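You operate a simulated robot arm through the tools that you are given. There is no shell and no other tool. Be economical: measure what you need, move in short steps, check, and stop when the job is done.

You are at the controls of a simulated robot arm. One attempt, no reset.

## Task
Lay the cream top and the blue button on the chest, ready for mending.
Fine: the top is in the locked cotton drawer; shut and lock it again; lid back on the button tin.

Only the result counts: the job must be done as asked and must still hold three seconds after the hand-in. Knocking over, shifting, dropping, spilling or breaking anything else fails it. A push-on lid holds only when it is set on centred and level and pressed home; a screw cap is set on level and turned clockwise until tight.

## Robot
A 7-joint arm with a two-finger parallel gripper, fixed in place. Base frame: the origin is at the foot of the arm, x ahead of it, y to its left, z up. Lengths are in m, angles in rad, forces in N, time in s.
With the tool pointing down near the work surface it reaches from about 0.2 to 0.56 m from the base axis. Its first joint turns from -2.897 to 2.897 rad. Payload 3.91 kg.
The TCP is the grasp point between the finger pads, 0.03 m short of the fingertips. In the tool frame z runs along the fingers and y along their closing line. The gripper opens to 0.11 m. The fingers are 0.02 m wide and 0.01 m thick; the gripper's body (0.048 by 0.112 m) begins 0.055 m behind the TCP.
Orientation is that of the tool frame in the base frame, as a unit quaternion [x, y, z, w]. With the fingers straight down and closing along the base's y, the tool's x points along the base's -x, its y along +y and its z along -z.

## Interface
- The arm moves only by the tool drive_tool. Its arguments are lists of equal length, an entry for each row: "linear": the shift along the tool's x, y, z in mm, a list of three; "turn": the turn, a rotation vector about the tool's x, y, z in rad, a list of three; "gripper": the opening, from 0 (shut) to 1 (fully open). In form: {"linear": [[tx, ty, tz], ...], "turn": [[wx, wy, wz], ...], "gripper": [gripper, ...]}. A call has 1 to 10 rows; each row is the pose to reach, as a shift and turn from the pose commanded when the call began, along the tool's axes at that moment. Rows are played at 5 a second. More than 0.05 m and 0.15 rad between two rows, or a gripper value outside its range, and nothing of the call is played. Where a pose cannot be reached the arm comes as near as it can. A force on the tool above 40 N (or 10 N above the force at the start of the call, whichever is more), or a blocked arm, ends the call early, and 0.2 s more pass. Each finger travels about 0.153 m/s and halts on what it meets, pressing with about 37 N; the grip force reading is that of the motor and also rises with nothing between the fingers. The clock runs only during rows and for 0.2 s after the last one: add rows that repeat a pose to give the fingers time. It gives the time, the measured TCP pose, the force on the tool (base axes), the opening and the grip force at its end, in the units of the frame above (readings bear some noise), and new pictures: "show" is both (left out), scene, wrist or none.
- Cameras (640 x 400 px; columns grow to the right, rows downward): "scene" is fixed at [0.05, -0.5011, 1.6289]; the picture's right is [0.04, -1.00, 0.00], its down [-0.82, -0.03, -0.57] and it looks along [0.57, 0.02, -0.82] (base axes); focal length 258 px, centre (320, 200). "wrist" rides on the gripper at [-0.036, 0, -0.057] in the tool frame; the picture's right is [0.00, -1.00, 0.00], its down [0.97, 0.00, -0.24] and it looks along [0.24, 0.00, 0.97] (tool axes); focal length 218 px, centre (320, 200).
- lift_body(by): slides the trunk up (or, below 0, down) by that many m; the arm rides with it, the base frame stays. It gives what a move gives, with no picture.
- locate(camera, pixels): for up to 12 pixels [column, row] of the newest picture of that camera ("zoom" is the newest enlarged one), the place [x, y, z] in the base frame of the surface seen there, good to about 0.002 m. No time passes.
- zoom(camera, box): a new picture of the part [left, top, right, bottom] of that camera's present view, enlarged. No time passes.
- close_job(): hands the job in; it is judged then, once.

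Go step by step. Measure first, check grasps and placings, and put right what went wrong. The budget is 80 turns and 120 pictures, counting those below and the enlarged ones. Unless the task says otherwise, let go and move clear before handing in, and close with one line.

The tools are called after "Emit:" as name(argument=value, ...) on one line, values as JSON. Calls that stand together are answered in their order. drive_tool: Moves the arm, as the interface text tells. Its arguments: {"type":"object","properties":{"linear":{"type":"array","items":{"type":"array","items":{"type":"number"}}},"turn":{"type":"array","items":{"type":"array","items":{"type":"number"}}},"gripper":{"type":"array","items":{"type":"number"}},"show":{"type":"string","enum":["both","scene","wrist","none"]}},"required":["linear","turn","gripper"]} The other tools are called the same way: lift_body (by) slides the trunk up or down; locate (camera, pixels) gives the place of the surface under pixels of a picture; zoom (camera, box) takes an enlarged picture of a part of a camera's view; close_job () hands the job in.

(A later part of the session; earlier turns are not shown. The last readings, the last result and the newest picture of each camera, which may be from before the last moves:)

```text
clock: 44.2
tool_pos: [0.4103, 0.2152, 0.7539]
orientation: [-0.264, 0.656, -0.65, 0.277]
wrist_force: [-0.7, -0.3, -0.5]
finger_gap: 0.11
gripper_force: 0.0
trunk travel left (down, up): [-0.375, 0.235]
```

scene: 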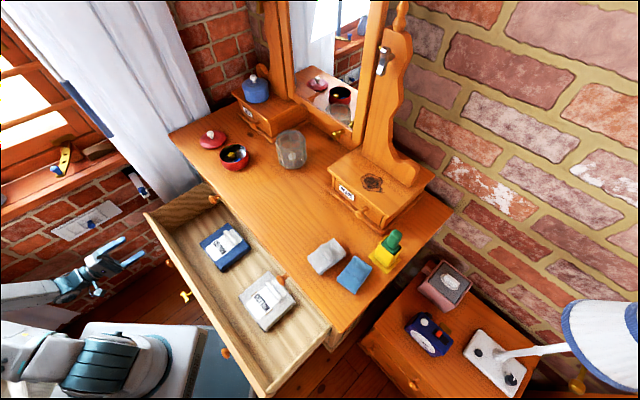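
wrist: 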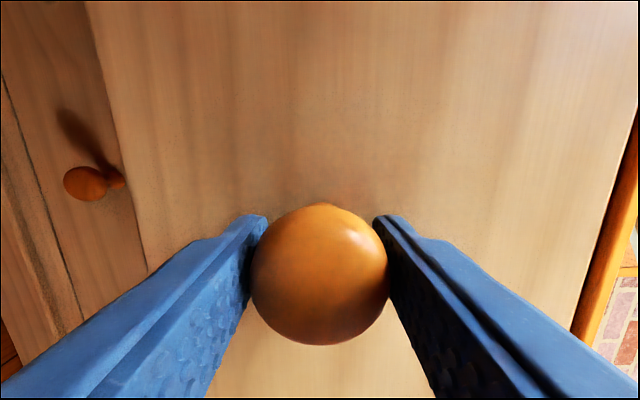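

Clear of the knob. Now I'll pitch the tool downward to 20° off vertical.

Emit:
drive_tool(linear=[[0, 0, 0], [0, 0, 0], [0, 0, 0], [0, 0, 0], [0, 0, 0], [0, 0, 0], [0, 0, 0], [0, 0, 0], [0, 0, 0]], turn=[[-0.136, 0, 0], [-0.272, 0, 0], [-0.408, 0, 0], [-0.544, 0, 0], [-0.68, 0, 0], [-0.816, 0, 0], [-0.952, 0, 0], [-1.088, 0, 0], [-1.222, 0, 0]], gripper=[1, 1, 1, 1, 1, 1, 1, 1, 1], show="wrist")

```text
clock: 46.2
tool_pos: [0.4089, 0.2172, 0.7573]
orientation: [-0.376, 0.91, -0.155, 0.076]
wrist_force: [0.2, 0.9, -1.2]
finger_gap: 0.1101
gripper_force: 0.1
trunk travel left (down, up): [-0.375, 0.235]
```

wrist: 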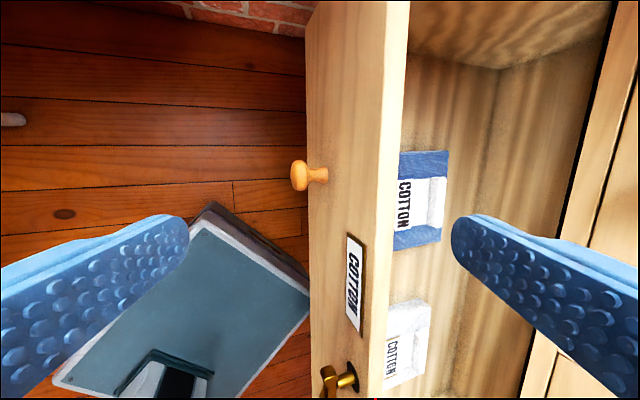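

Reachable. I'll traverse over the drawer to above the light pack, with the fingers part closed.

Emit:
drive_tool(linear=[[40, -23, 12], [80, -47, 25], [119, -70, 37], [159, -94, 50], [199, -117, 62], [239, -141, 75], [279, -164, 87], [318, -188, 100], [358, -211, 112], [398, -235, 125]], turn=[[0, 0, 0], [0, 0, 0], [0, 0, 0], [0, 0, 0], [0, 0, 0], [0, 0, 0], [0, 0, 0], [0, 0, 0], [0, 0, 0], [0, 0, 0]], gripper=[0.9, 0.7, 0.5, 0.45, 0.45, 0.45, 0.45, 0.45, 0.45, 0.45], show="both")

```text
clock: 48.4
tool_pos: [0.313, -0.2512, 0.7095]
orientation: [-0.376, 0.91, -0.157, 0.077]
wrist_force: [0.7, 0.7, 0.1]
finger_gap: 0.0496
gripper_force: 0.0
out of reach, approached as far as the arm can: row 4, 5, 6, 7, 8, 9
trunk travel left (down, up): [-0.375, 0.235]
```

scene: 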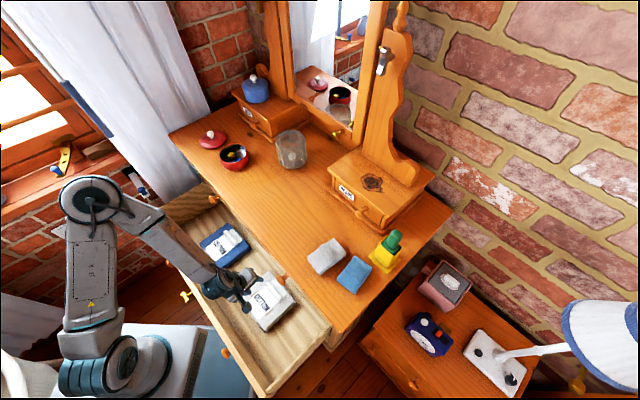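
wrist: 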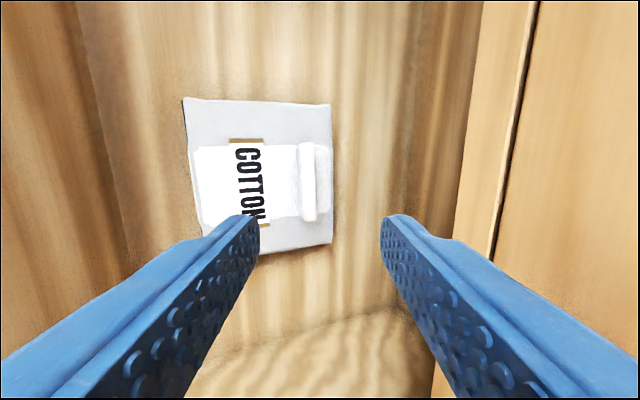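

The handle is clearly visible at (309,180). I'll measure it and the pack from here.

Emit:
locate(camera="wrist", pixels=[[309, 180], [309, 147], [309, 216], [303, 180], [315, 180], [325, 180], [293, 180], [186, 100], [329, 106], [331, 241], [215, 180], [250, 180]])

Emit:
zoom(camera="wrist", box=[180, 90, 360, 260])

```text
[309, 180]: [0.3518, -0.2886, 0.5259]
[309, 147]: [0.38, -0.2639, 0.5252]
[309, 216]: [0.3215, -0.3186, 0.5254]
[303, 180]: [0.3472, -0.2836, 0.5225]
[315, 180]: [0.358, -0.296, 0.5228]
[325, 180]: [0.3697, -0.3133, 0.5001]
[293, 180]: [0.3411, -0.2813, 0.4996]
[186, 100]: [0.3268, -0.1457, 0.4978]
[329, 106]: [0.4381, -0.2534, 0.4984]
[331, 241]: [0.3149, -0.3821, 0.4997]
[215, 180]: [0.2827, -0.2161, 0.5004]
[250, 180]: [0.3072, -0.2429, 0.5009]
```

```text
2.35 times, centred on (270, 175) of wrist
```

zoom: 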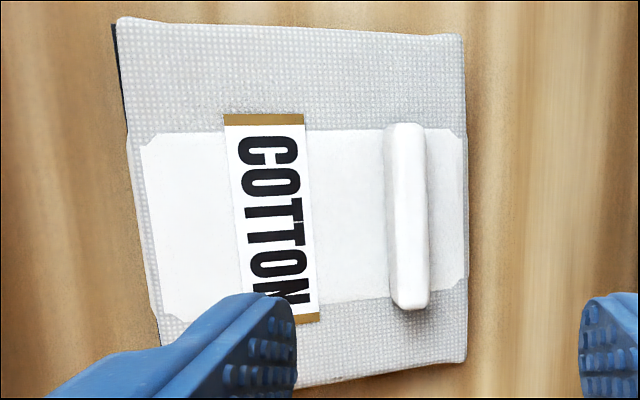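

Handle: centre f=0.453, l=0.042, 16 mm wide, top z=0.526, on a pack whose top is at z=0.50. I'll reduce the tilt to 10° and come to about 100 mm above it.

Emit:
drive_tool(linear=[[-1, -3, 28], [-2, -6, 56], [-3, -9, 83], [-3, -9, 83]], turn=[[-0.06, 0, 0], [-0.12, 0, 0], [-0.176, 0, 0], [-0.176, 0, 0]], gripper=[0.45, 0.45, 0.45, 0.45], show="wrist")

```text
clock: 49.4
tool_pos: [0.3419, -0.2731, 0.6374]
orientation: [-0.381, 0.921, -0.076, 0.044]
wrist_force: [0.0, 0.3, -0.3]
finger_gap: 0.0496
gripper_force: 0.0
trunk travel left (down, up): [-0.375, 0.235]
```

wrist: 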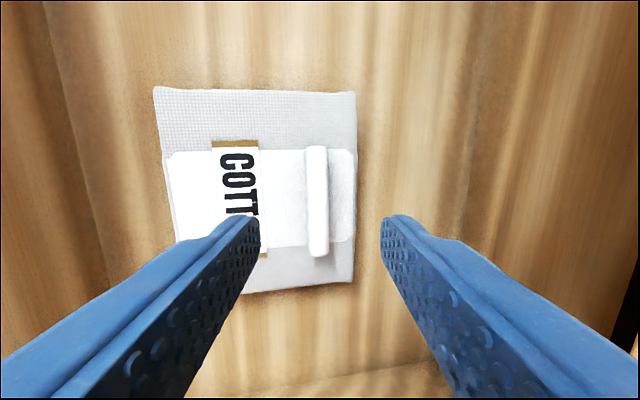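

Aligned with the handle at (317,200). I'll descend 98 mm along the tool axis.

Emit:
drive_tool(linear=[[2, -1, 33], [3, -1, 66], [4, -1, 98], [4, -1, 98]], turn=[[0, 0, 0], [0, 0, 0], [0, 0, 0], [0, 0, 0]], gripper=[0.45, 0.45, 0.45, 0.45], show="wrist")

```text
clock: 50.4
tool_pos: [0.3533, -0.2879, 0.54]
orientation: [-0.38, 0.921, -0.075, 0.044]
wrist_force: [-0.1, -0.5, -0.6]
finger_gap: 0.0496
gripper_force: 0.0
trunk travel left (down, up): [-0.375, 0.235]
```

wrist: 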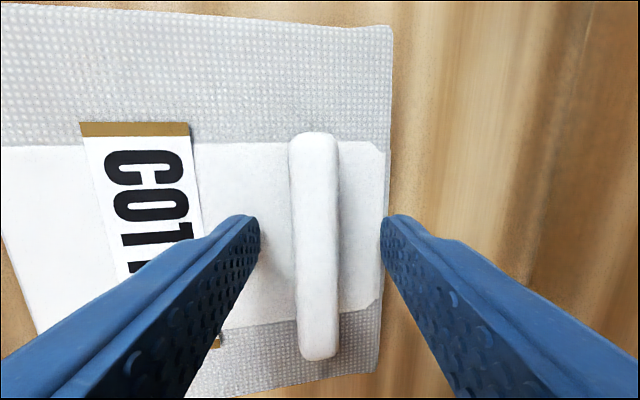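

The handle is between the fingers at (315,240), clear of contact. Closing.

Emit:
drive_tool(linear=[[0, 0, 0], [0, 0, 0], [0, 0, 0], [0, 0, 0]], turn=[[0, 0, 0], [0, 0, 0], [0, 0, 0], [0, 0, 0]], gripper=[0.25, 0.1, 0, 0], show="wrist")

```text
clock: 51.4
tool_pos: [0.3526, -0.286, 0.5408]
orientation: [-0.381, 0.92, -0.075, 0.043]
wrist_force: [-0.7, -1.5, 2.3]
finger_gap: 0.0194
gripper_force: 36.6
trunk travel left (down, up): [-0.375, 0.235]
```

wrist: 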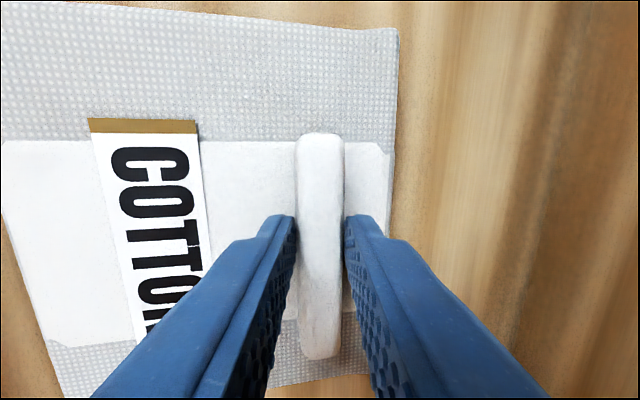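

Gripped (gap 19 mm). I'll lift 30 mm, move 55 mm away from the chest, and check.

Emit:
drive_tool(linear=[[0, -2, -10], [0, -5, -30], [0, 15, -34], [0, 35, -37], [0, 50, -40], [0, 50, -40]], turn=[[0, 0, 0], [0, 0, 0], [0, 0, 0], [-0.06, 0, 0], [-0.12, 0, 0], [-0.175, 0, 0]], gripper=[0, 0, 0, 0, 0, 0], show="both")

```text
clock: 52.8
tool_pos: [0.315, -0.2471, 0.5706]
orientation: [-0.382, 0.924, 0.005, 0.01]
wrist_force: [-0.7, 0.2, -1.6]
finger_gap: 0.0174
gripper_force: 37.0
trunk travel left (down, up): [-0.375, 0.235]
```

scene: 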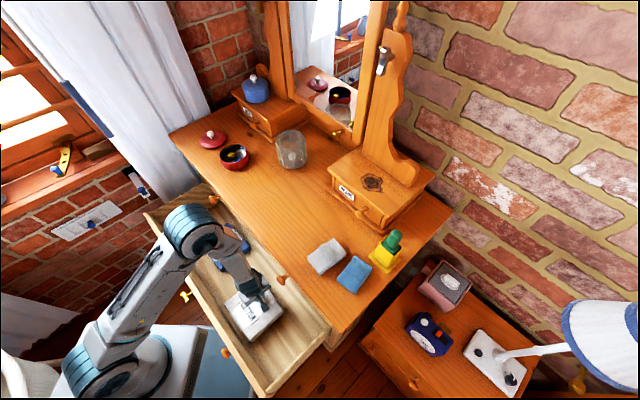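
wrist: 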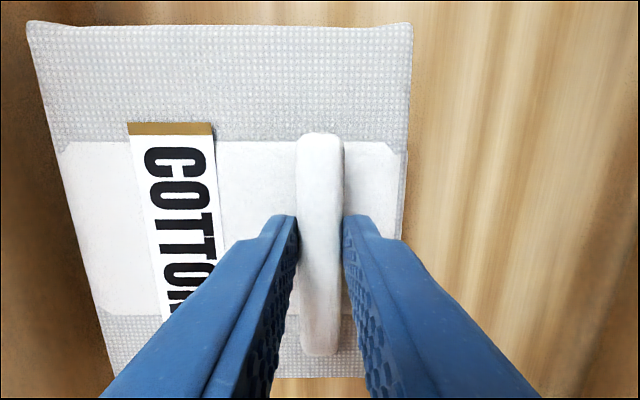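

The pack is held level with its +f edge at about 0.437, clear of the knob and overhang. I'll raise the trunk 0.235, then the tool a further 0.25.

Emit:
lift_body(by=0.23)

Emit:
drive_tool(linear=[[0, 0, -40], [0, 0, -80], [0, 0, -120], [0, 0, -160], [0, 0, -200], [0, 0, -240], [0, 0, -260], [0, 0, -260]], turn=[[0, 0, 0], [0, 0, 0], [0, 0, 0], [0, 0, 0], [0, 0, 0], [0, 0, 0], [0, 0, 0], [0, 0, 0]], gripper=[0, 0, 0, 0, 0, 0, 0, 0], show="both")

```text
clock: 55.2
tool_pos: [0.3133, -0.2471, 0.7998]
orientation: [-0.383, 0.924, 0.005, 0.01]
wrist_force: [-0.6, -1.1, -1.9]
finger_gap: 0.0175
gripper_force: 37.1
trunk travel left (down, up): [-0.605, 0.005]
```

```text
clock: 57.0
tool_pos: [0.3089, -0.2485, 1.0576]
orientation: [-0.382, 0.924, 0.005, 0.01]
wrist_force: [0.9, 0.6, -2.6]
finger_gap: 0.0174
gripper_force: 37.0
trunk travel left (down, up): [-0.605, 0.005]
```

scene: 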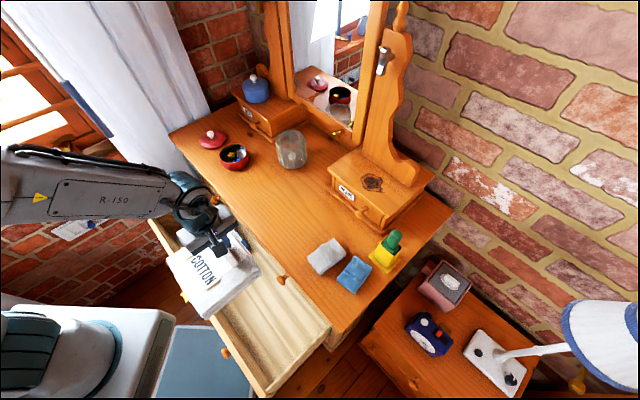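
wrist: 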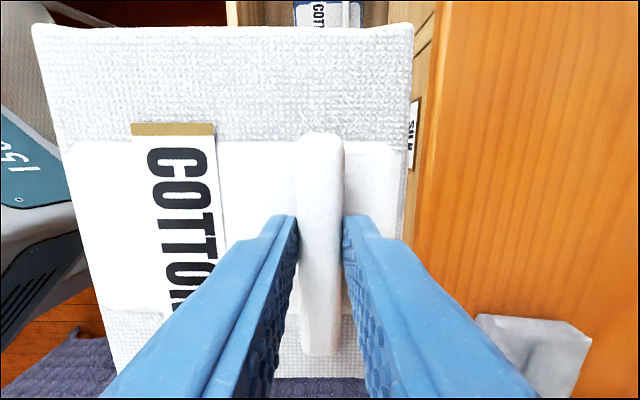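

Lifted clear. Now I'll move over the chest's front middle area (handle target f=0.63, l=0.155).

Emit:
drive_tool(linear=[[-19, -39, 0], [-38, -79, 0], [-56, -118, 0], [-75, -158, 0], [-94, -197, 0], [-112, -236, 0], [-112, -236, 0]], turn=[[0, 0, 0], [0, 0, 0], [0, 0, 0], [0, 0, 0], [0, 0, 0], [0, 0, 0], [0, 0, 0]], gripper=[0, 0, 0, 0, 0, 0, 0], show="both")

```text
clock: 58.6
tool_pos: [0.5561, -0.3354, 1.0619]
orientation: [-0.383, 0.924, 0.005, 0.01]
wrist_force: [0.5, -1.0, -2.6]
finger_gap: 0.0175
gripper_force: 37.3
trunk travel left (down, up): [-0.605, 0.005]
```

scene: 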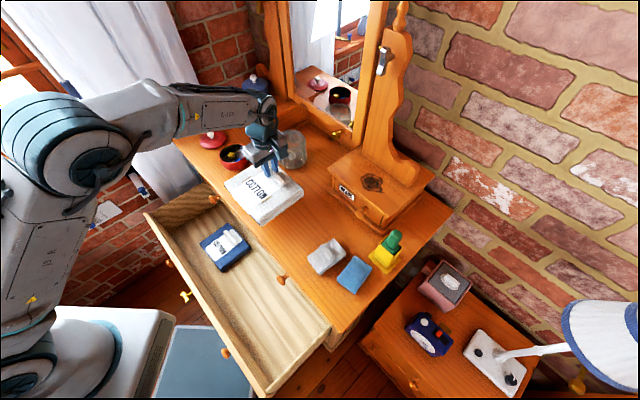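
wrist: 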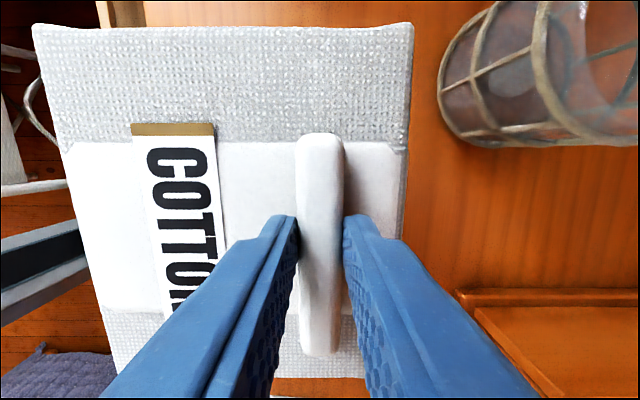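

Positioned with clearance from the jar. I'll lower about 60 mm until it touches.

Emit:
drive_tool(linear=[[0, 0, 25], [0, 0, 45], [0, 0, 53], [0, 0, 58], [0, 0, 61], [0, 0, 61]], turn=[[0, 0, 0], [0, 0, 0], [0, 0, 0], [0, 0, 0], [0, 0, 0], [0, 0, 0]], gripper=[0, 0, 0, 0, 0, 0], show="scene")

```text
clock: 60.0
tool_pos: [0.5587, -0.3365, 1.0033]
orientation: [-0.383, 0.924, 0.003, 0.012]
wrist_force: [4.8, -2.9, 23.5]
finger_gap: 0.0174
gripper_force: 37.3
trunk travel left (down, up): [-0.605, 0.005]
```

scene: 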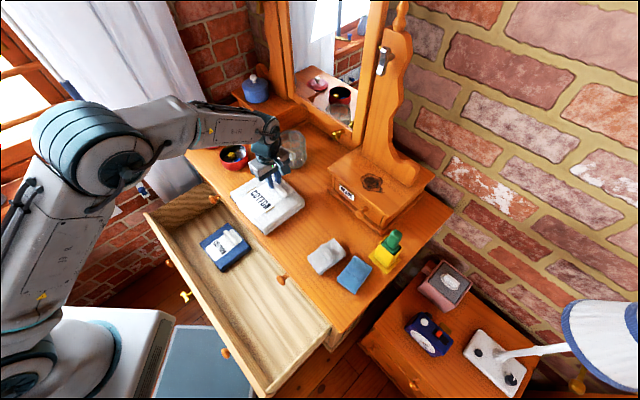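

Contact is felt (23 N), so the pack is down. I'll open and rise.

Emit:
drive_tool(linear=[[0, 0, -1], [0, 0, -2], [0, 0, -2], [0, 0, -40], [0, 0, -80], [0, 0, -120], [0, 0, -150]], turn=[[0, 0, 0], [0, 0, 0], [0, 0, 0], [0, 0, 0], [0, 0, 0], [0, 0, 0], [0, 0, 0]], gripper=[0.2, 0.4, 0.4, 0.4, 0.4, 0.4, 0.4], show="both")

```text
clock: 61.6
tool_pos: [0.5555, -0.3373, 1.1532]
orientation: [-0.384, 0.923, 0.005, 0.01]
wrist_force: [0.4, -0.5, -0.7]
finger_gap: 0.0441
gripper_force: 0.0
trunk travel left (down, up): [-0.605, 0.005]
```

scene: 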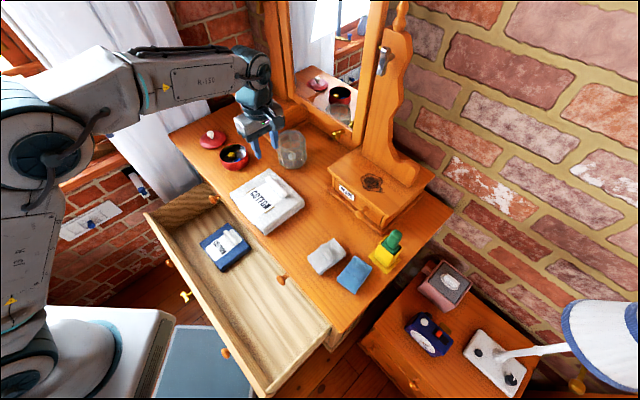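
wrist: 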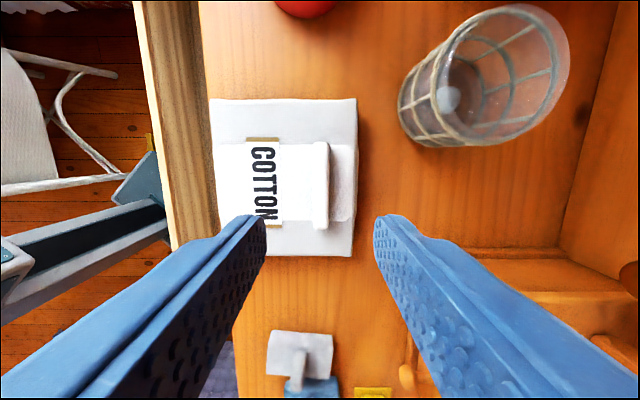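

The pack sits flat with its corners at (213,100) and (352,256). I'll check it against the chest edge.

Emit:
locate(camera="wrist", pixels=[[213, 102], [236, 252], [350, 250], [354, 102], [280, 300], [240, 300], [220, 60]])

Emit:
drive_tool(linear=[[-40, 0, -10], [-80, 0, -20], [-120, 0, -20], [-160, 0, -20], [-200, 0, -20], [-200, 0, -20]], turn=[[0, 0, 0], [0, 0, 0], [0, 0, 0], [0, 0, 0], [0, 0, 0], [0, 0, 0]], gripper=[0.4, 0.6, 0.8, 0.8, 0.8, 0.8], show="wrist")

```text
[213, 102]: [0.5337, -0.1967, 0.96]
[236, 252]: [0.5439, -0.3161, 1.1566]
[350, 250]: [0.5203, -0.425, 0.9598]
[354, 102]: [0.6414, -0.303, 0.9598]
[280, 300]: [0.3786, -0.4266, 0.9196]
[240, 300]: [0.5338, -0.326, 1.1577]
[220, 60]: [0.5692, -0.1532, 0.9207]
```

```text
clock: 63.0
tool_pos: [0.6938, -0.2027, 1.1767]
orientation: [-0.383, 0.924, 0.005, 0.011]
wrist_force: [0.1, 0.5, 1.2]
finger_gap: 0.0879
gripper_force: 0.1
trunk travel left (down, up): [-0.605, 0.005]
```

wrist: 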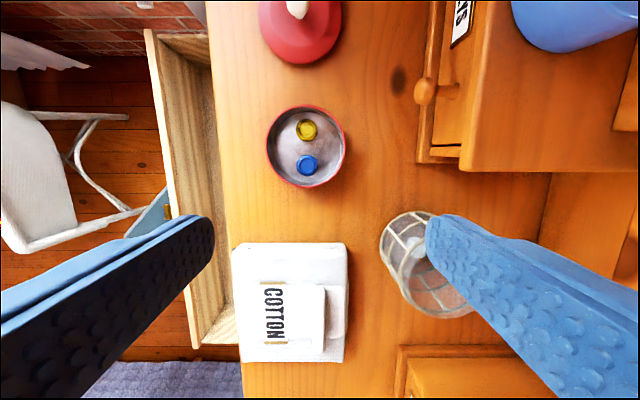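

The pack lies fully on the chest, level at z=0.96. The tin shows a yellow button (306,129) and a blue one (307,165); I'll measure the tin, buttons and lid.

Emit:
locate(camera="wrist", pixels=[[307, 165], [298, 165], [316, 165], [306, 129], [268, 147], [344, 147], [305, 107], [305, 187], [297, 7], [300, 40], [288, 150], [325, 152]])

Emit:
zoom(camera="wrist", box=[250, 90, 360, 200])

```text
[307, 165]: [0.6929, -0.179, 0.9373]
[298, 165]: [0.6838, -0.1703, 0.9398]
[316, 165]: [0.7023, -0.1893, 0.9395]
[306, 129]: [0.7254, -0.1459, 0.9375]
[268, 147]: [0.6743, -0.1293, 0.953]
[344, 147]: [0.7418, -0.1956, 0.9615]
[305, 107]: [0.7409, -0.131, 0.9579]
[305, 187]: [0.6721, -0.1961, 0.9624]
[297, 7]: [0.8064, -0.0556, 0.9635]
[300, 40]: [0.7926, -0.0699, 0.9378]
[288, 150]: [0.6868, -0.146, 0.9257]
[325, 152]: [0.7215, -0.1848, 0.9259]
```

```text
3.64 times, centred on (305, 145) of wrist
```

zoom: 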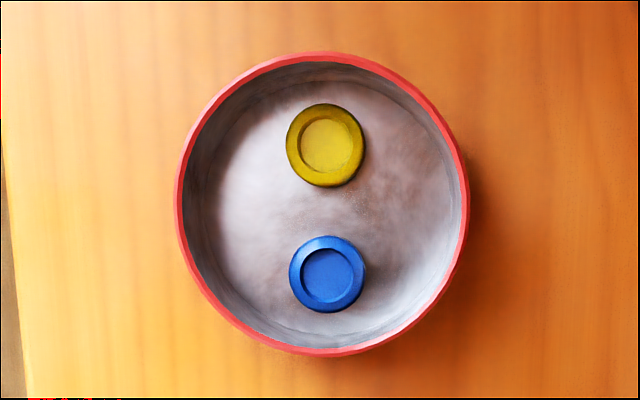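

Blue button: f=0.6165, l=0.3634, 25 mm wide, top z=0.9395, tin rim z≈0.962. I'll come above it with the fingers opened 34 mm.

Emit:
drive_tool(linear=[[-5, 6, 40], [-9, 12, 80], [-12, 17, 120], [-15, 17, 157], [-15, 17, 157], [-15, 17, 157]], turn=[[0, 0.024, 0], [0, 0.024, 0], [0, 0.024, 0], [0, 0.024, 0], [0, 0.024, 0], [0, 0.024, 0]], gripper=[0.5, 0.31, 0.31, 0.31, 0.31, 0.31], show="wrist")

```text
clock: 64.4
tool_pos: [0.6942, -0.1722, 1.0195]
orientation: [-0.384, 0.923, 0.001, -0.001]
wrist_force: [0.8, -0.4, -0.1]
finger_gap: 0.0342
gripper_force: 0.0
trunk travel left (down, up): [-0.605, 0.005]
```

wrist: 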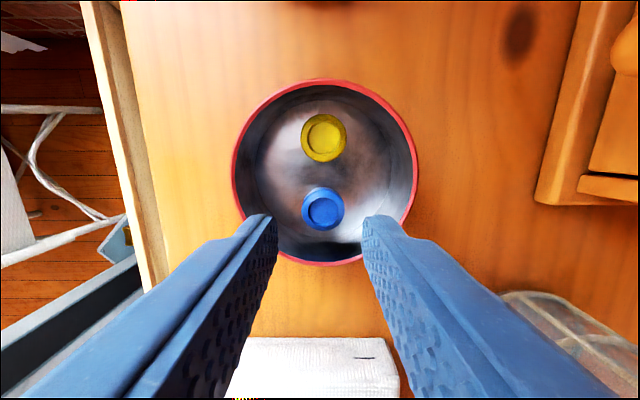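

I'll refine the button position from this closer view.

Emit:
locate(camera="wrist", pixels=[[323, 210], [302, 207], [344, 207], [323, 187], [323, 230], [234, 170], [417, 170], [325, 80], [325, 264]])

```text
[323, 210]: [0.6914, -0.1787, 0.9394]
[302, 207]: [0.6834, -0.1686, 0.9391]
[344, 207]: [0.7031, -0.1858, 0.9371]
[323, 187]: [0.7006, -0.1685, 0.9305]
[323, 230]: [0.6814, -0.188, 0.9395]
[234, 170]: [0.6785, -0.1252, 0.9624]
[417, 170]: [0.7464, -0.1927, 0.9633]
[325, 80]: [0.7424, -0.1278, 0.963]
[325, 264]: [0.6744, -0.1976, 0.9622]
```

Button centre f=0.6155, l=0.3626. I'll descend so the fingertips sit just above the tin floor, and close.

Emit:
drive_tool(linear=[[5, -3, 0], [5, -3, 25], [5, -3, 50], [5, -3, 60], [5, -3, 60]], turn=[[0, 0, 0], [0, 0, 0], [0, 0, 0], [0, 0, 0], [0, 0, 0]], gripper=[0.31, 0.31, 0.31, 0.31, 0.31], show="wrist")

Emit:
drive_tool(linear=[[0, 0, 0], [0, 0, 0], [0, 0, 0]], turn=[[0, 0, 0], [0, 0, 0], [0, 0, 0]], gripper=[0.2, 0.1, 0.1], show="wrist")

```text
clock: 65.6
tool_pos: [0.6934, -0.1786, 0.9631]
orientation: [-0.384, 0.923, -0.001, 0.002]
wrist_force: [1.3, 0.0, 20.0]
finger_gap: 0.0346
gripper_force: 0.8
trunk travel left (down, up): [-0.605, 0.005]
```

wrist: 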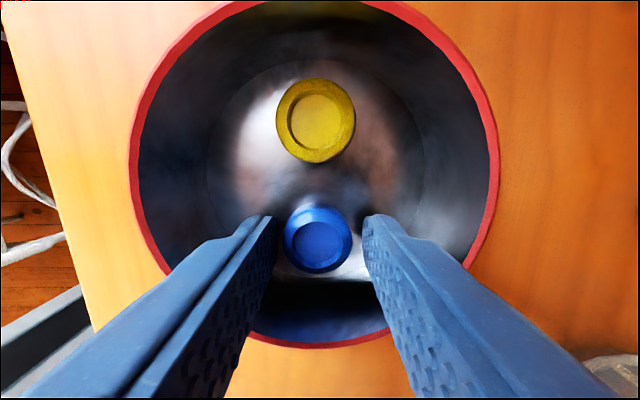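

```text
clock: 66.4
tool_pos: [0.6914, -0.179, 0.9594]
orientation: [-0.384, 0.923, 0.001, -0.002]
wrist_force: [0.3, -1.0, 20.4]
finger_gap: 0.0207
gripper_force: 37.3
trunk travel left (down, up): [-0.605, 0.005]
```

wrist: 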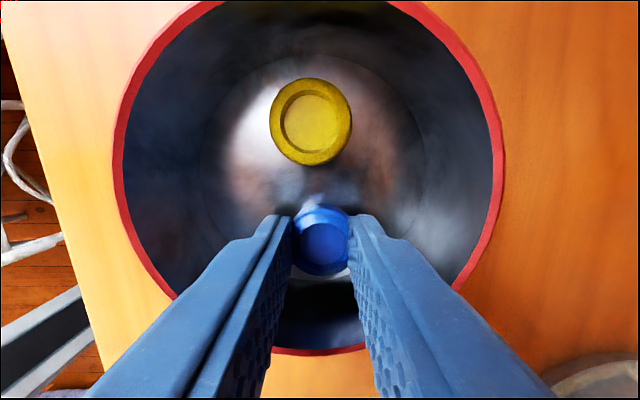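

The button is between the fingers (gap 20.7 mm, grip 37 N). I'll lift and check.

Emit:
drive_tool(linear=[[0, 0, -3], [0, 0, -15], [0, 0, -40], [0, 0, -65], [0, 0, -65]], turn=[[0, 0, 0], [0, 0, 0], [0, 0, 0], [0, 0, 0], [0, 0, 0]], gripper=[0.1, 0.1, 0.1, 0.1, 0.1], show="wrist")

Emit:
zoom(camera="wrist", box=[250, 100, 410, 300])

```text
clock: 67.6
tool_pos: [0.6918, -0.1794, 1.0255]
orientation: [-0.383, 0.924, 0.001, -0.001]
wrist_force: [0.4, -0.1, -0.3]
finger_gap: 0.0204
gripper_force: 37.1
trunk travel left (down, up): [-0.605, 0.005]
```

wrist: 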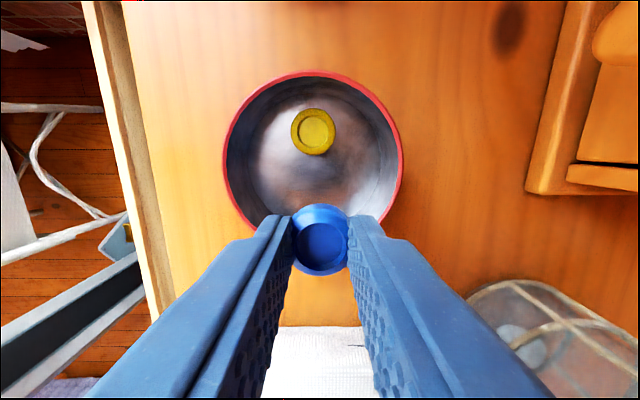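

```text
2.00 times, centred on (330, 200) of wrist
```

zoom: 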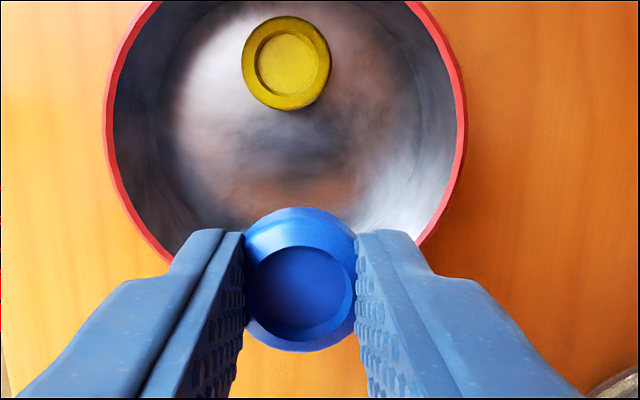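

Held firmly. I'll set it on the bare patch between the tin and the pack (f=0.605, l=0.29).

Emit:
drive_tool(linear=[[36, 6, 0], [72, 12, 0], [72, 12, 30], [72, 12, 60], [72, 12, 68], [72, 12, 72], [72, 12, 74]], turn=[[0, 0, 0], [0, 0, 0], [0, 0, 0], [0, 0, 0], [0, 0, 0], [0, 0, 0], [0, 0, 0]], gripper=[0.1, 0.1, 0.1, 0.1, 0.1, 0.1, 0.1], show="wrist")

```text
clock: 69.2
tool_pos: [0.6374, -0.2197, 0.9527]
orientation: [-0.383, 0.924, -0.002, 0.002]
wrist_force: [5.8, -1.4, 25.0]
finger_gap: 0.0208
gripper_force: 37.3
trunk travel left (down, up): [-0.605, 0.005]
```

wrist: 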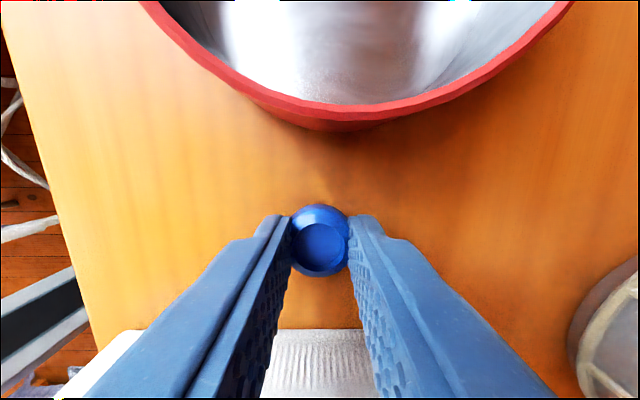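

The button touches the chest top (25 N). I'll release and rise.

Emit:
drive_tool(linear=[[0, 0, -2], [0, 0, -2], [0, 0, -2], [0, 0, -35], [0, 0, -80], [0, 0, -125], [0, 0, -170]], turn=[[0, 0, 0], [0, 0, 0], [0, 0, 0], [0, 0, 0], [0, 0, 0], [0, 0, 0], [0, 0, 0]], gripper=[0.25, 0.35, 0.35, 0.35, 0.35, 0.35, 0.35], show="wrist")

Emit:
drive_tool(linear=[[-45, -12, 0], [-90, -24, 0], [-130, -36, 0], [-130, -36, 0]], turn=[[0, 0, 0], [0, 0, 0], [0, 0, 0], [0, 0, 0]], gripper=[0.35, 0.35, 0.35, 0.35], show="wrist")

```text
clock: 70.8
tool_pos: [0.6378, -0.2199, 1.1194]
orientation: [-0.383, 0.924, 0.001, -0.001]
wrist_force: [-0.3, -0.1, 0.4]
finger_gap: 0.0385
gripper_force: 0.0
trunk travel left (down, up): [-0.605, 0.005]
```

wrist: 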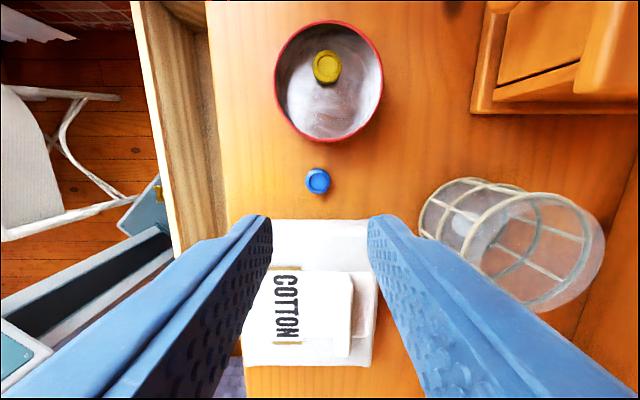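

```text
clock: 71.8
tool_pos: [0.751, -0.1547, 1.124]
orientation: [-0.382, 0.924, 0.002, -0.001]
wrist_force: [0.0, -0.1, 0.7]
finger_gap: 0.0387
gripper_force: 0.0
trunk travel left (down, up): [-0.605, 0.005]
```

wrist: 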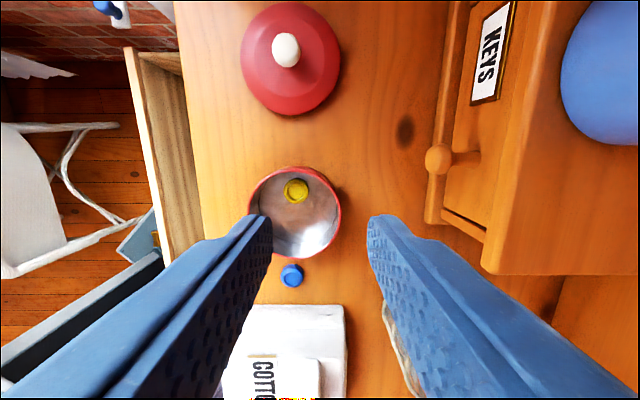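

The button lies flat near (291,275). Next is the lid: knob at (286,50); I'll measure lid and tin.

Emit:
locate(camera="wrist", pixels=[[286, 48], [273, 50], [299, 50], [286, 35], [286, 66], [242, 62], [339, 62], [290, 5], [290, 114], [248, 210], [340, 210], [295, 168]])

Emit:
zoom(camera="wrist", box=[230, 0, 350, 130])

```text
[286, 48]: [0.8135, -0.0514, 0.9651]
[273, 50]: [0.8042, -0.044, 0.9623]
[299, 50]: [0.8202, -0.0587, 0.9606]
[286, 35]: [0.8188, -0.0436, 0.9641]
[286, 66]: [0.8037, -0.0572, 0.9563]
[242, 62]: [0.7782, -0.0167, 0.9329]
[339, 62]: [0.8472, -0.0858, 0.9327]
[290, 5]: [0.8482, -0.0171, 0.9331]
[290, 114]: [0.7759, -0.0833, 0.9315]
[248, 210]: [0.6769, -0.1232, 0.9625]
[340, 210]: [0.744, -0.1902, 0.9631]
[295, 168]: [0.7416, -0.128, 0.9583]
```

```text
3.08 times, centred on (290, 65) of wrist
```

zoom: 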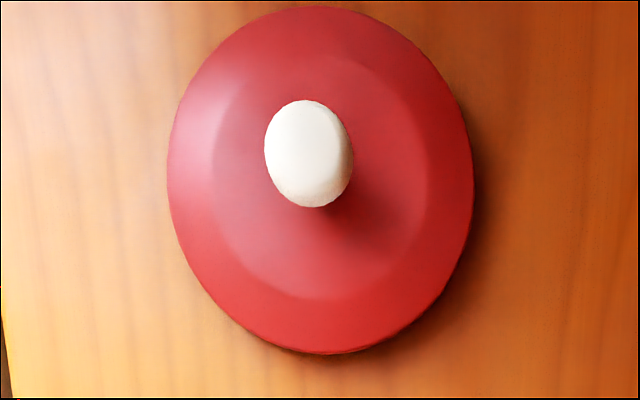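

Lid centre is at (0.813,-0.051), knob 22 mm wide with top z=0.965, r=0.815 — at the edge of reach. I'll try to come above it.

Emit:
drive_tool(linear=[[-39, 10, 10], [-78, 20, 30], [-117, 29, 60], [-117, 29, 94], [-117, 29, 94]], turn=[[0, 0, 0], [0, 0, 0], [0, 0, 0], [0, 0, 0], [0, 0, 0]], gripper=[0.4, 0.4, 0.4, 0.4, 0.4], show="wrist")

```text
clock: 73.0
tool_pos: [0.7875, -0.0503, 1.0259]
orientation: [-0.382, 0.924, 0.001, 0.0]
wrist_force: [-0.3, 0.3, 0.9]
finger_gap: 0.0443
gripper_force: 0.1
out of reach, approached as far as the arm can: row 1, 2, 3, 4, 5
trunk travel left (down, up): [-0.605, 0.005]
```

wrist: 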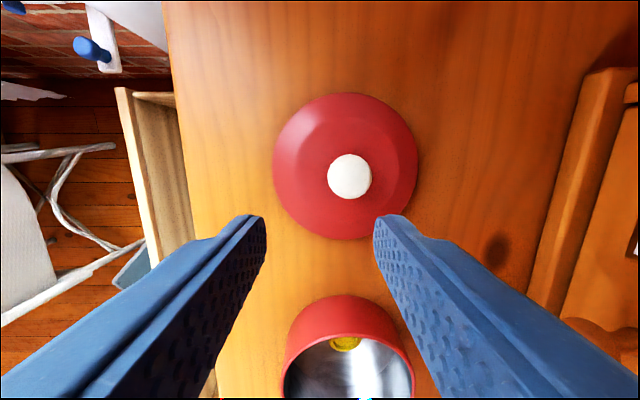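

Vertical reach stops at x≈0.788 (need 0.813). I'll yaw so the fingers close tangentially, then tilt the tool outward by about 0.2 rad to gain reach; the lid will stay level in the grip.

Emit:
drive_tool(linear=[[0, 0, -10], [0, 0, -10], [0, 0, -10], [0, 0, -10], [0, 0, -10], [0, 0, -10], [0, 0, -10]], turn=[[0, 0, 0.13], [0, 0, 0.26], [0, 0, 0.39], [0, 0, 0.52], [0, 0, 0.65], [0, 0, 0.7854], [0, 0, 0.7854]], gripper=[0.4, 0.4, 0.4, 0.4, 0.4, 0.4, 0.4], show="none")

Emit:
drive_tool(linear=[[-5, 0, 5], [-15, 0, 14], [-15, 0, 14]], turn=[[0, -0.1, 0], [0, -0.2, 0], [0, -0.2, 0]], gripper=[0.4, 0.4, 0.4], show="wrist")

```text
clock: 74.6
tool_pos: [0.7874, -0.0529, 1.0335]
orientation: [0.001, 1.0, 0.001, -0.001]
wrist_force: [0.0, 0.6, 0.0]
finger_gap: 0.044
gripper_force: 0.0
trunk travel left (down, up): [-0.605, 0.005]
```

```text
clock: 75.4
tool_pos: [0.827, -0.0535, 1.0225]
orientation: [0.0, 0.995, 0.0, 0.098]
wrist_force: [0.3, 0.0, -0.9]
finger_gap: 0.0441
gripper_force: 0.0
out of reach, approached as far as the arm can: row 1, 2, 3
trunk travel left (down, up): [-0.605, 0.005]
```

wrist: 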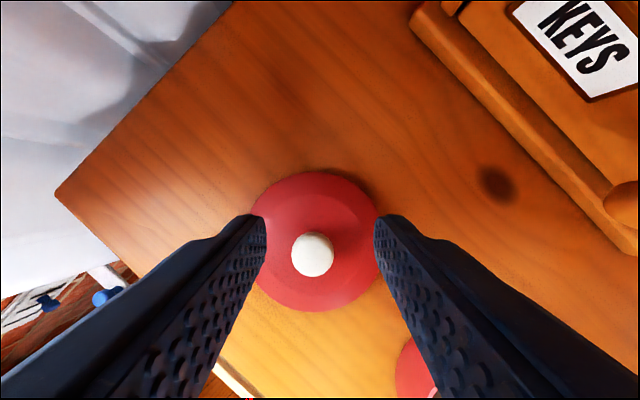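

Now x=0.827 is reachable. The knob is at (313,255); I'll move to the grip pose just above the lid surface.

Emit:
drive_tool(linear=[[26, 1, 0], [26, 2, 15], [26, 2, 30], [26, 2, 30]], turn=[[0, 0, 0], [0, 0, 0], [0, 0, 0], [0, 0, 0]], gripper=[0.4, 0.4, 0.4, 0.4], show="wrist")

Emit:
locate(camera="wrist", pixels=[[316, 235], [320, 245], [320, 225]])

```text
clock: 76.4
tool_pos: [0.8293, -0.0529, 0.9893]
orientation: [-0.001, 0.995, 0.0, 0.098]
wrist_force: [-0.2, -0.6, 0.6]
finger_gap: 0.044
gripper_force: 0.1
out of reach, approached as far as the arm can: row 1, 2, 3, 4
trunk travel left (down, up): [-0.605, 0.005]
```

wrist: 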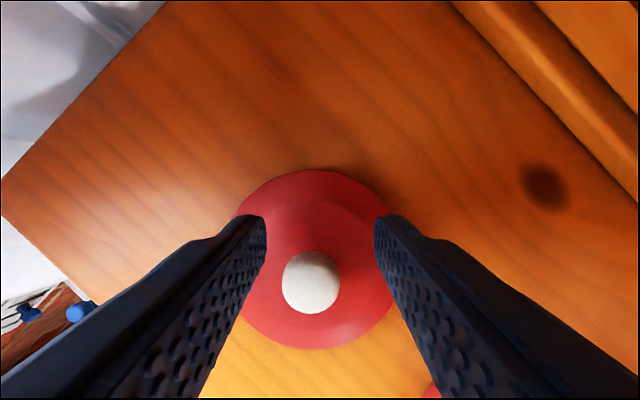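

```text
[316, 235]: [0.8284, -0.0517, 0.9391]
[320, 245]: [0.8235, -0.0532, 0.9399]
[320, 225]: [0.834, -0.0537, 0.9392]
```

The command was beyond reach, so the real x is still 0.829; the knob (311,283) lies nearer. I'll pull back 18 mm in x.

Emit:
drive_tool(linear=[[10, 2, -2], [18, 2, -4], [18, 2, -4]], turn=[[0, 0, 0], [0, 0, 0], [0, 0, 0]], gripper=[0.4, 0.4, 0.4], show="wrist")

Emit:
locate(camera="wrist", pixels=[[314, 235], [314, 245], [303, 245], [330, 245], [314, 260]])

```text
clock: 77.2
tool_pos: [0.829, -0.0537, 0.988]
orientation: [-0.001, 0.995, 0.0, 0.098]
wrist_force: [0.1, 0.1, -0.1]
finger_gap: 0.0441
gripper_force: 0.1
out of reach, approached as far as the arm can: row 1, 2, 3
trunk travel left (down, up): [-0.605, 0.005]
```

wrist: 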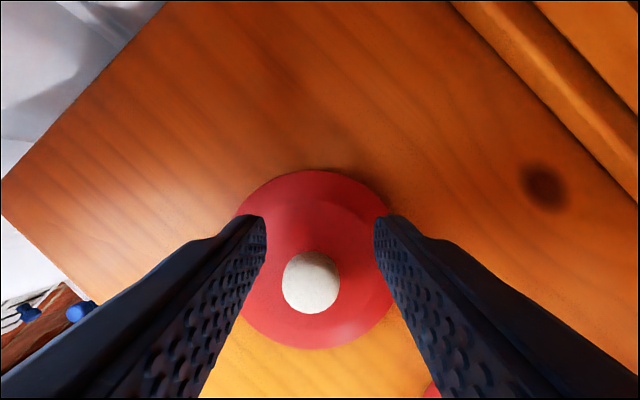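

```text
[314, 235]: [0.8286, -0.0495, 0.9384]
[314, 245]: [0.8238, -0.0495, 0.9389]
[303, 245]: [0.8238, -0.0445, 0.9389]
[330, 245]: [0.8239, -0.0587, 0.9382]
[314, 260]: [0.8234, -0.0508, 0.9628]
```

The arm seems stuck fully stretched. I'll command a clear retreat (up and back) to bend the elbow again.

Emit:
drive_tool(linear=[[0, 0, -20], [20, 0, -40], [40, 0, -40], [40, 0, -40]], turn=[[0, 0, 0], [0, 0, 0], [0, 0, 0], [0, 0, 0]], gripper=[0.4, 0.4, 0.4, 0.4], show="none")

```text
clock: 78.2
tool_pos: [0.8258, -0.0562, 1.0259]
orientation: [-0.001, 0.995, 0.001, 0.098]
wrist_force: [0.1, -0.1, -0.4]
finger_gap: 0.0442
gripper_force: 0.0
out of reach, approached as far as the arm can: row 2, 3, 4
trunk travel left (down, up): [-0.605, 0.005]
```

Inward motion stays blocked: the stretched elbow is singular. I'll rise and command a larger retreat to break out of it.

Emit:
drive_tool(linear=[[-9, 0, -44], [-18, 0, -88], [26, 0, -97], [70, 0, -106], [114, 0, -115], [158, 0, -124], [158, 0, -124]], turn=[[0, 0, 0], [0, 0, 0], [0, 0, 0], [0, 0, 0], [0, 0, 0], [0, 0, 0], [0, 0, 0]], gripper=[0.4, 0.4, 0.4, 0.4, 0.4, 0.4, 0.4], show="scene")

```text
clock: 79.8
tool_pos: [0.6473, -0.0564, 1.1172]
orientation: [0.001, 0.995, 0.0, 0.099]
wrist_force: [0.2, 0.0, 0.9]
finger_gap: 0.044
gripper_force: 0.1
out of reach, approached as far as the arm can: row 1, 2
trunk travel left (down, up): [-0.605, 0.005]
```

scene: 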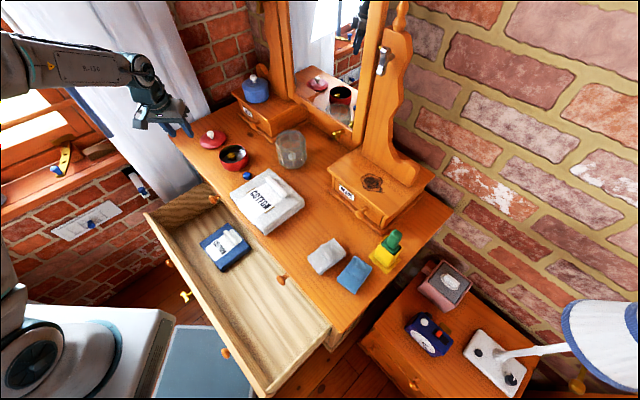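

Free again. I'll use a larger tilt (0.3 rad) for more margin and come to a pre-grasp pose over the lid.

Emit:
drive_tool(linear=[[-31, 1, 28], [-62, 2, 56], [-93, 4, 85], [-124, 5, 113], [-124, 5, 113]], turn=[[0, -0.03, 0], [0, -0.06, 0], [0, -0.1, 0], [0, -0.1, 0], [0, -0.1, 0]], gripper=[0.4, 0.4, 0.4, 0.4, 0.4], show="wrist")

```text
clock: 81.0
tool_pos: [0.7932, -0.0496, 1.0325]
orientation: [-0.001, 0.989, 0.0, 0.149]
wrist_force: [-0.2, -0.1, 0.1]
finger_gap: 0.0444
gripper_force: 0.0
trunk travel left (down, up): [-0.605, 0.005]
```

wrist: 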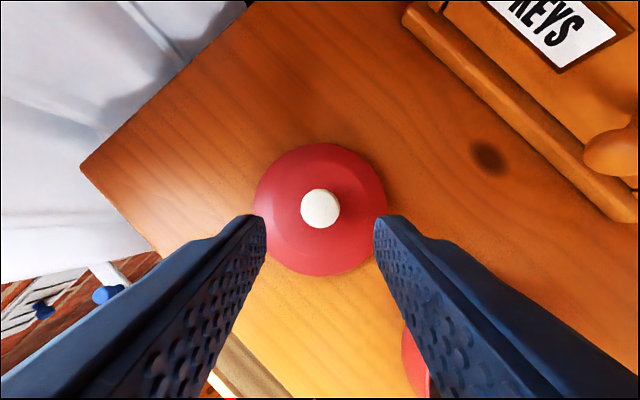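

No reach warnings, and the knob is centred at (320,208). I'll descend 60 mm along the axis.

Emit:
drive_tool(linear=[[1, 0, 30], [3, 0, 50], [3, 0, 60], [3, 0, 60]], turn=[[0, 0, 0], [0, 0, 0], [0, 0, 0], [0, 0, 0]], gripper=[0.4, 0.4, 0.4, 0.4], show="wrist")

```text
clock: 82.0
tool_pos: [0.8056, -0.0493, 0.975]
orientation: [-0.001, 0.989, 0.0, 0.149]
wrist_force: [-0.8, -1.0, 0.4]
finger_gap: 0.0441
gripper_force: 0.1
trunk travel left (down, up): [-0.605, 0.005]
```

wrist: 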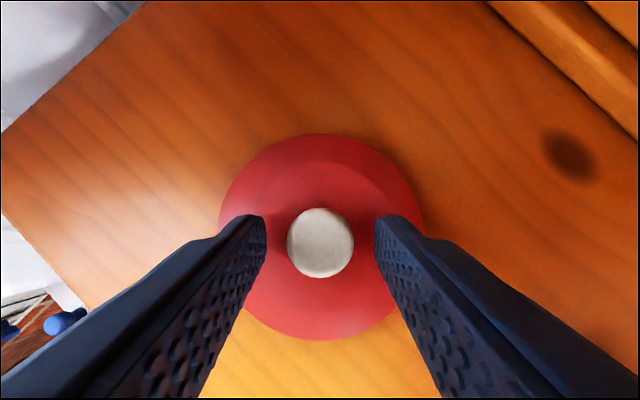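

The knob is centred between the pads. I'll close and lift 40 mm straight up.

Emit:
drive_tool(linear=[[0, 0, 0], [0, 0, 0], [0, 0, 0], [-3, 0, -10], [-6, 0, -19], [-12, 0, -38], [-12, 0, -38]], turn=[[0, 0, 0], [0, 0, 0], [0, 0, 0], [0, 0, 0], [0, 0, 0], [0, 0, 0], [0, 0, 0]], gripper=[0.2, 0, 0, 0, 0, 0, 0], show="both")

Emit:
zoom(camera="scene", box=[170, 90, 290, 190])

```text
clock: 83.6
tool_pos: [0.8061, -0.0497, 1.0136]
orientation: [-0.001, 0.989, 0.001, 0.148]
wrist_force: [0.7, 0.3, 0.4]
finger_gap: 0.0241
gripper_force: 36.9
trunk travel left (down, up): [-0.605, 0.005]
```

scene: 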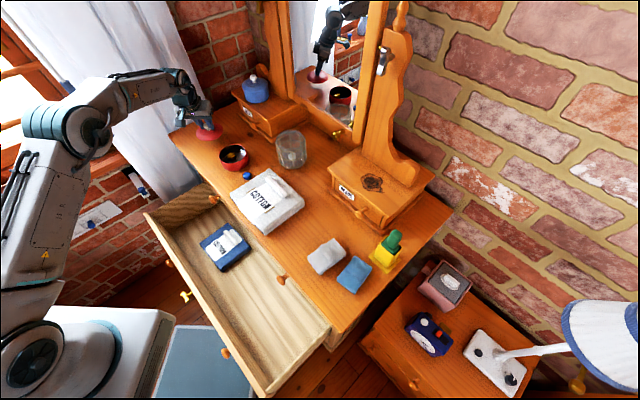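
wrist: 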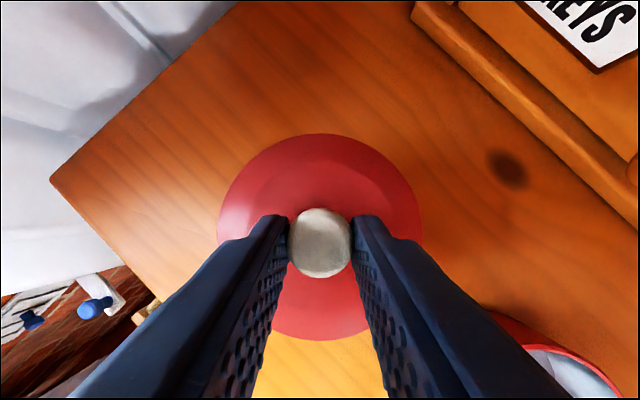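

```text
4.00 times, centred on (230, 140) of scene
```

zoom: 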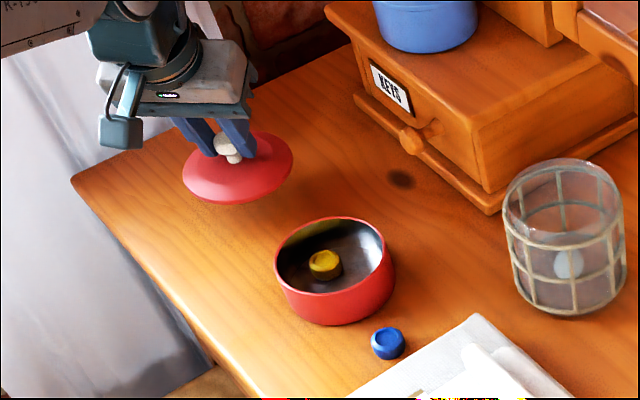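

The lid is held. I'll check its level from points on its rim.

Emit:
locate(camera="wrist", pixels=[[320, 138], [222, 235], [418, 235], [285, 335], [320, 336], [355, 335], [320, 160], [320, 240], [260, 165], [380, 165]])

```text
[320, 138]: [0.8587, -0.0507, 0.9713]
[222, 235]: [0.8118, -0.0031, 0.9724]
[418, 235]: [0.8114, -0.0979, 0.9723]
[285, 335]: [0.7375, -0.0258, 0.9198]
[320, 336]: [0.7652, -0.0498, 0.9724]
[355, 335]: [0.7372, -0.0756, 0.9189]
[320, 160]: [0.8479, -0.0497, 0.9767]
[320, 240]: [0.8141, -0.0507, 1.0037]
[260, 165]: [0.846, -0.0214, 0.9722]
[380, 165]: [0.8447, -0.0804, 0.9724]
```

The lid is level (z=0.972 all round) with its centre at TCP +5.9 mm in x. I'll re-measure the tin's rim from the scene camera.

Emit:
zoom(camera="scene", box=[210, 136, 260, 176])

```text
10.00 times, centred on (235, 156) of scene
```

zoom: 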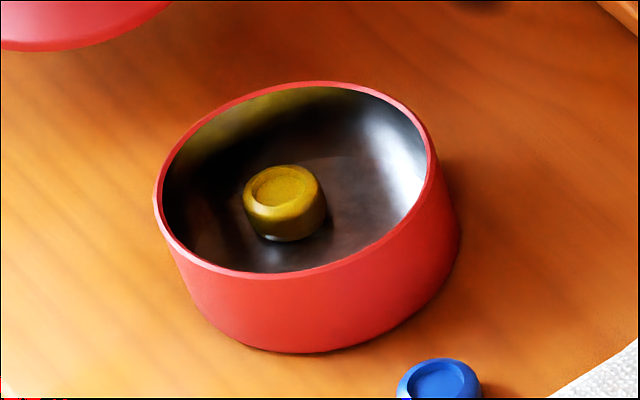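

Emit:
locate(camera="zoom", pixels=[[160, 195], [185, 132], [240, 96], [300, 84], [355, 87], [405, 112], [430, 155], [415, 205], [370, 243], [310, 269], [240, 274], [187, 248]])

```text
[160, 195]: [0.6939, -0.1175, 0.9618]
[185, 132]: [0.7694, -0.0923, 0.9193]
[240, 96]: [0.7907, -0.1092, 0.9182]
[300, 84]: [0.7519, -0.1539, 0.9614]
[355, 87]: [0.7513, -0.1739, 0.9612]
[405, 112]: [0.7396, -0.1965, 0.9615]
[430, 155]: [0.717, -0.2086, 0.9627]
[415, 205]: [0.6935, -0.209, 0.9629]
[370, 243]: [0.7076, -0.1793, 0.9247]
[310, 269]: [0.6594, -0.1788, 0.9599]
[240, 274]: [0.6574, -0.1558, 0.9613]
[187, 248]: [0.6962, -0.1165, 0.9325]
```

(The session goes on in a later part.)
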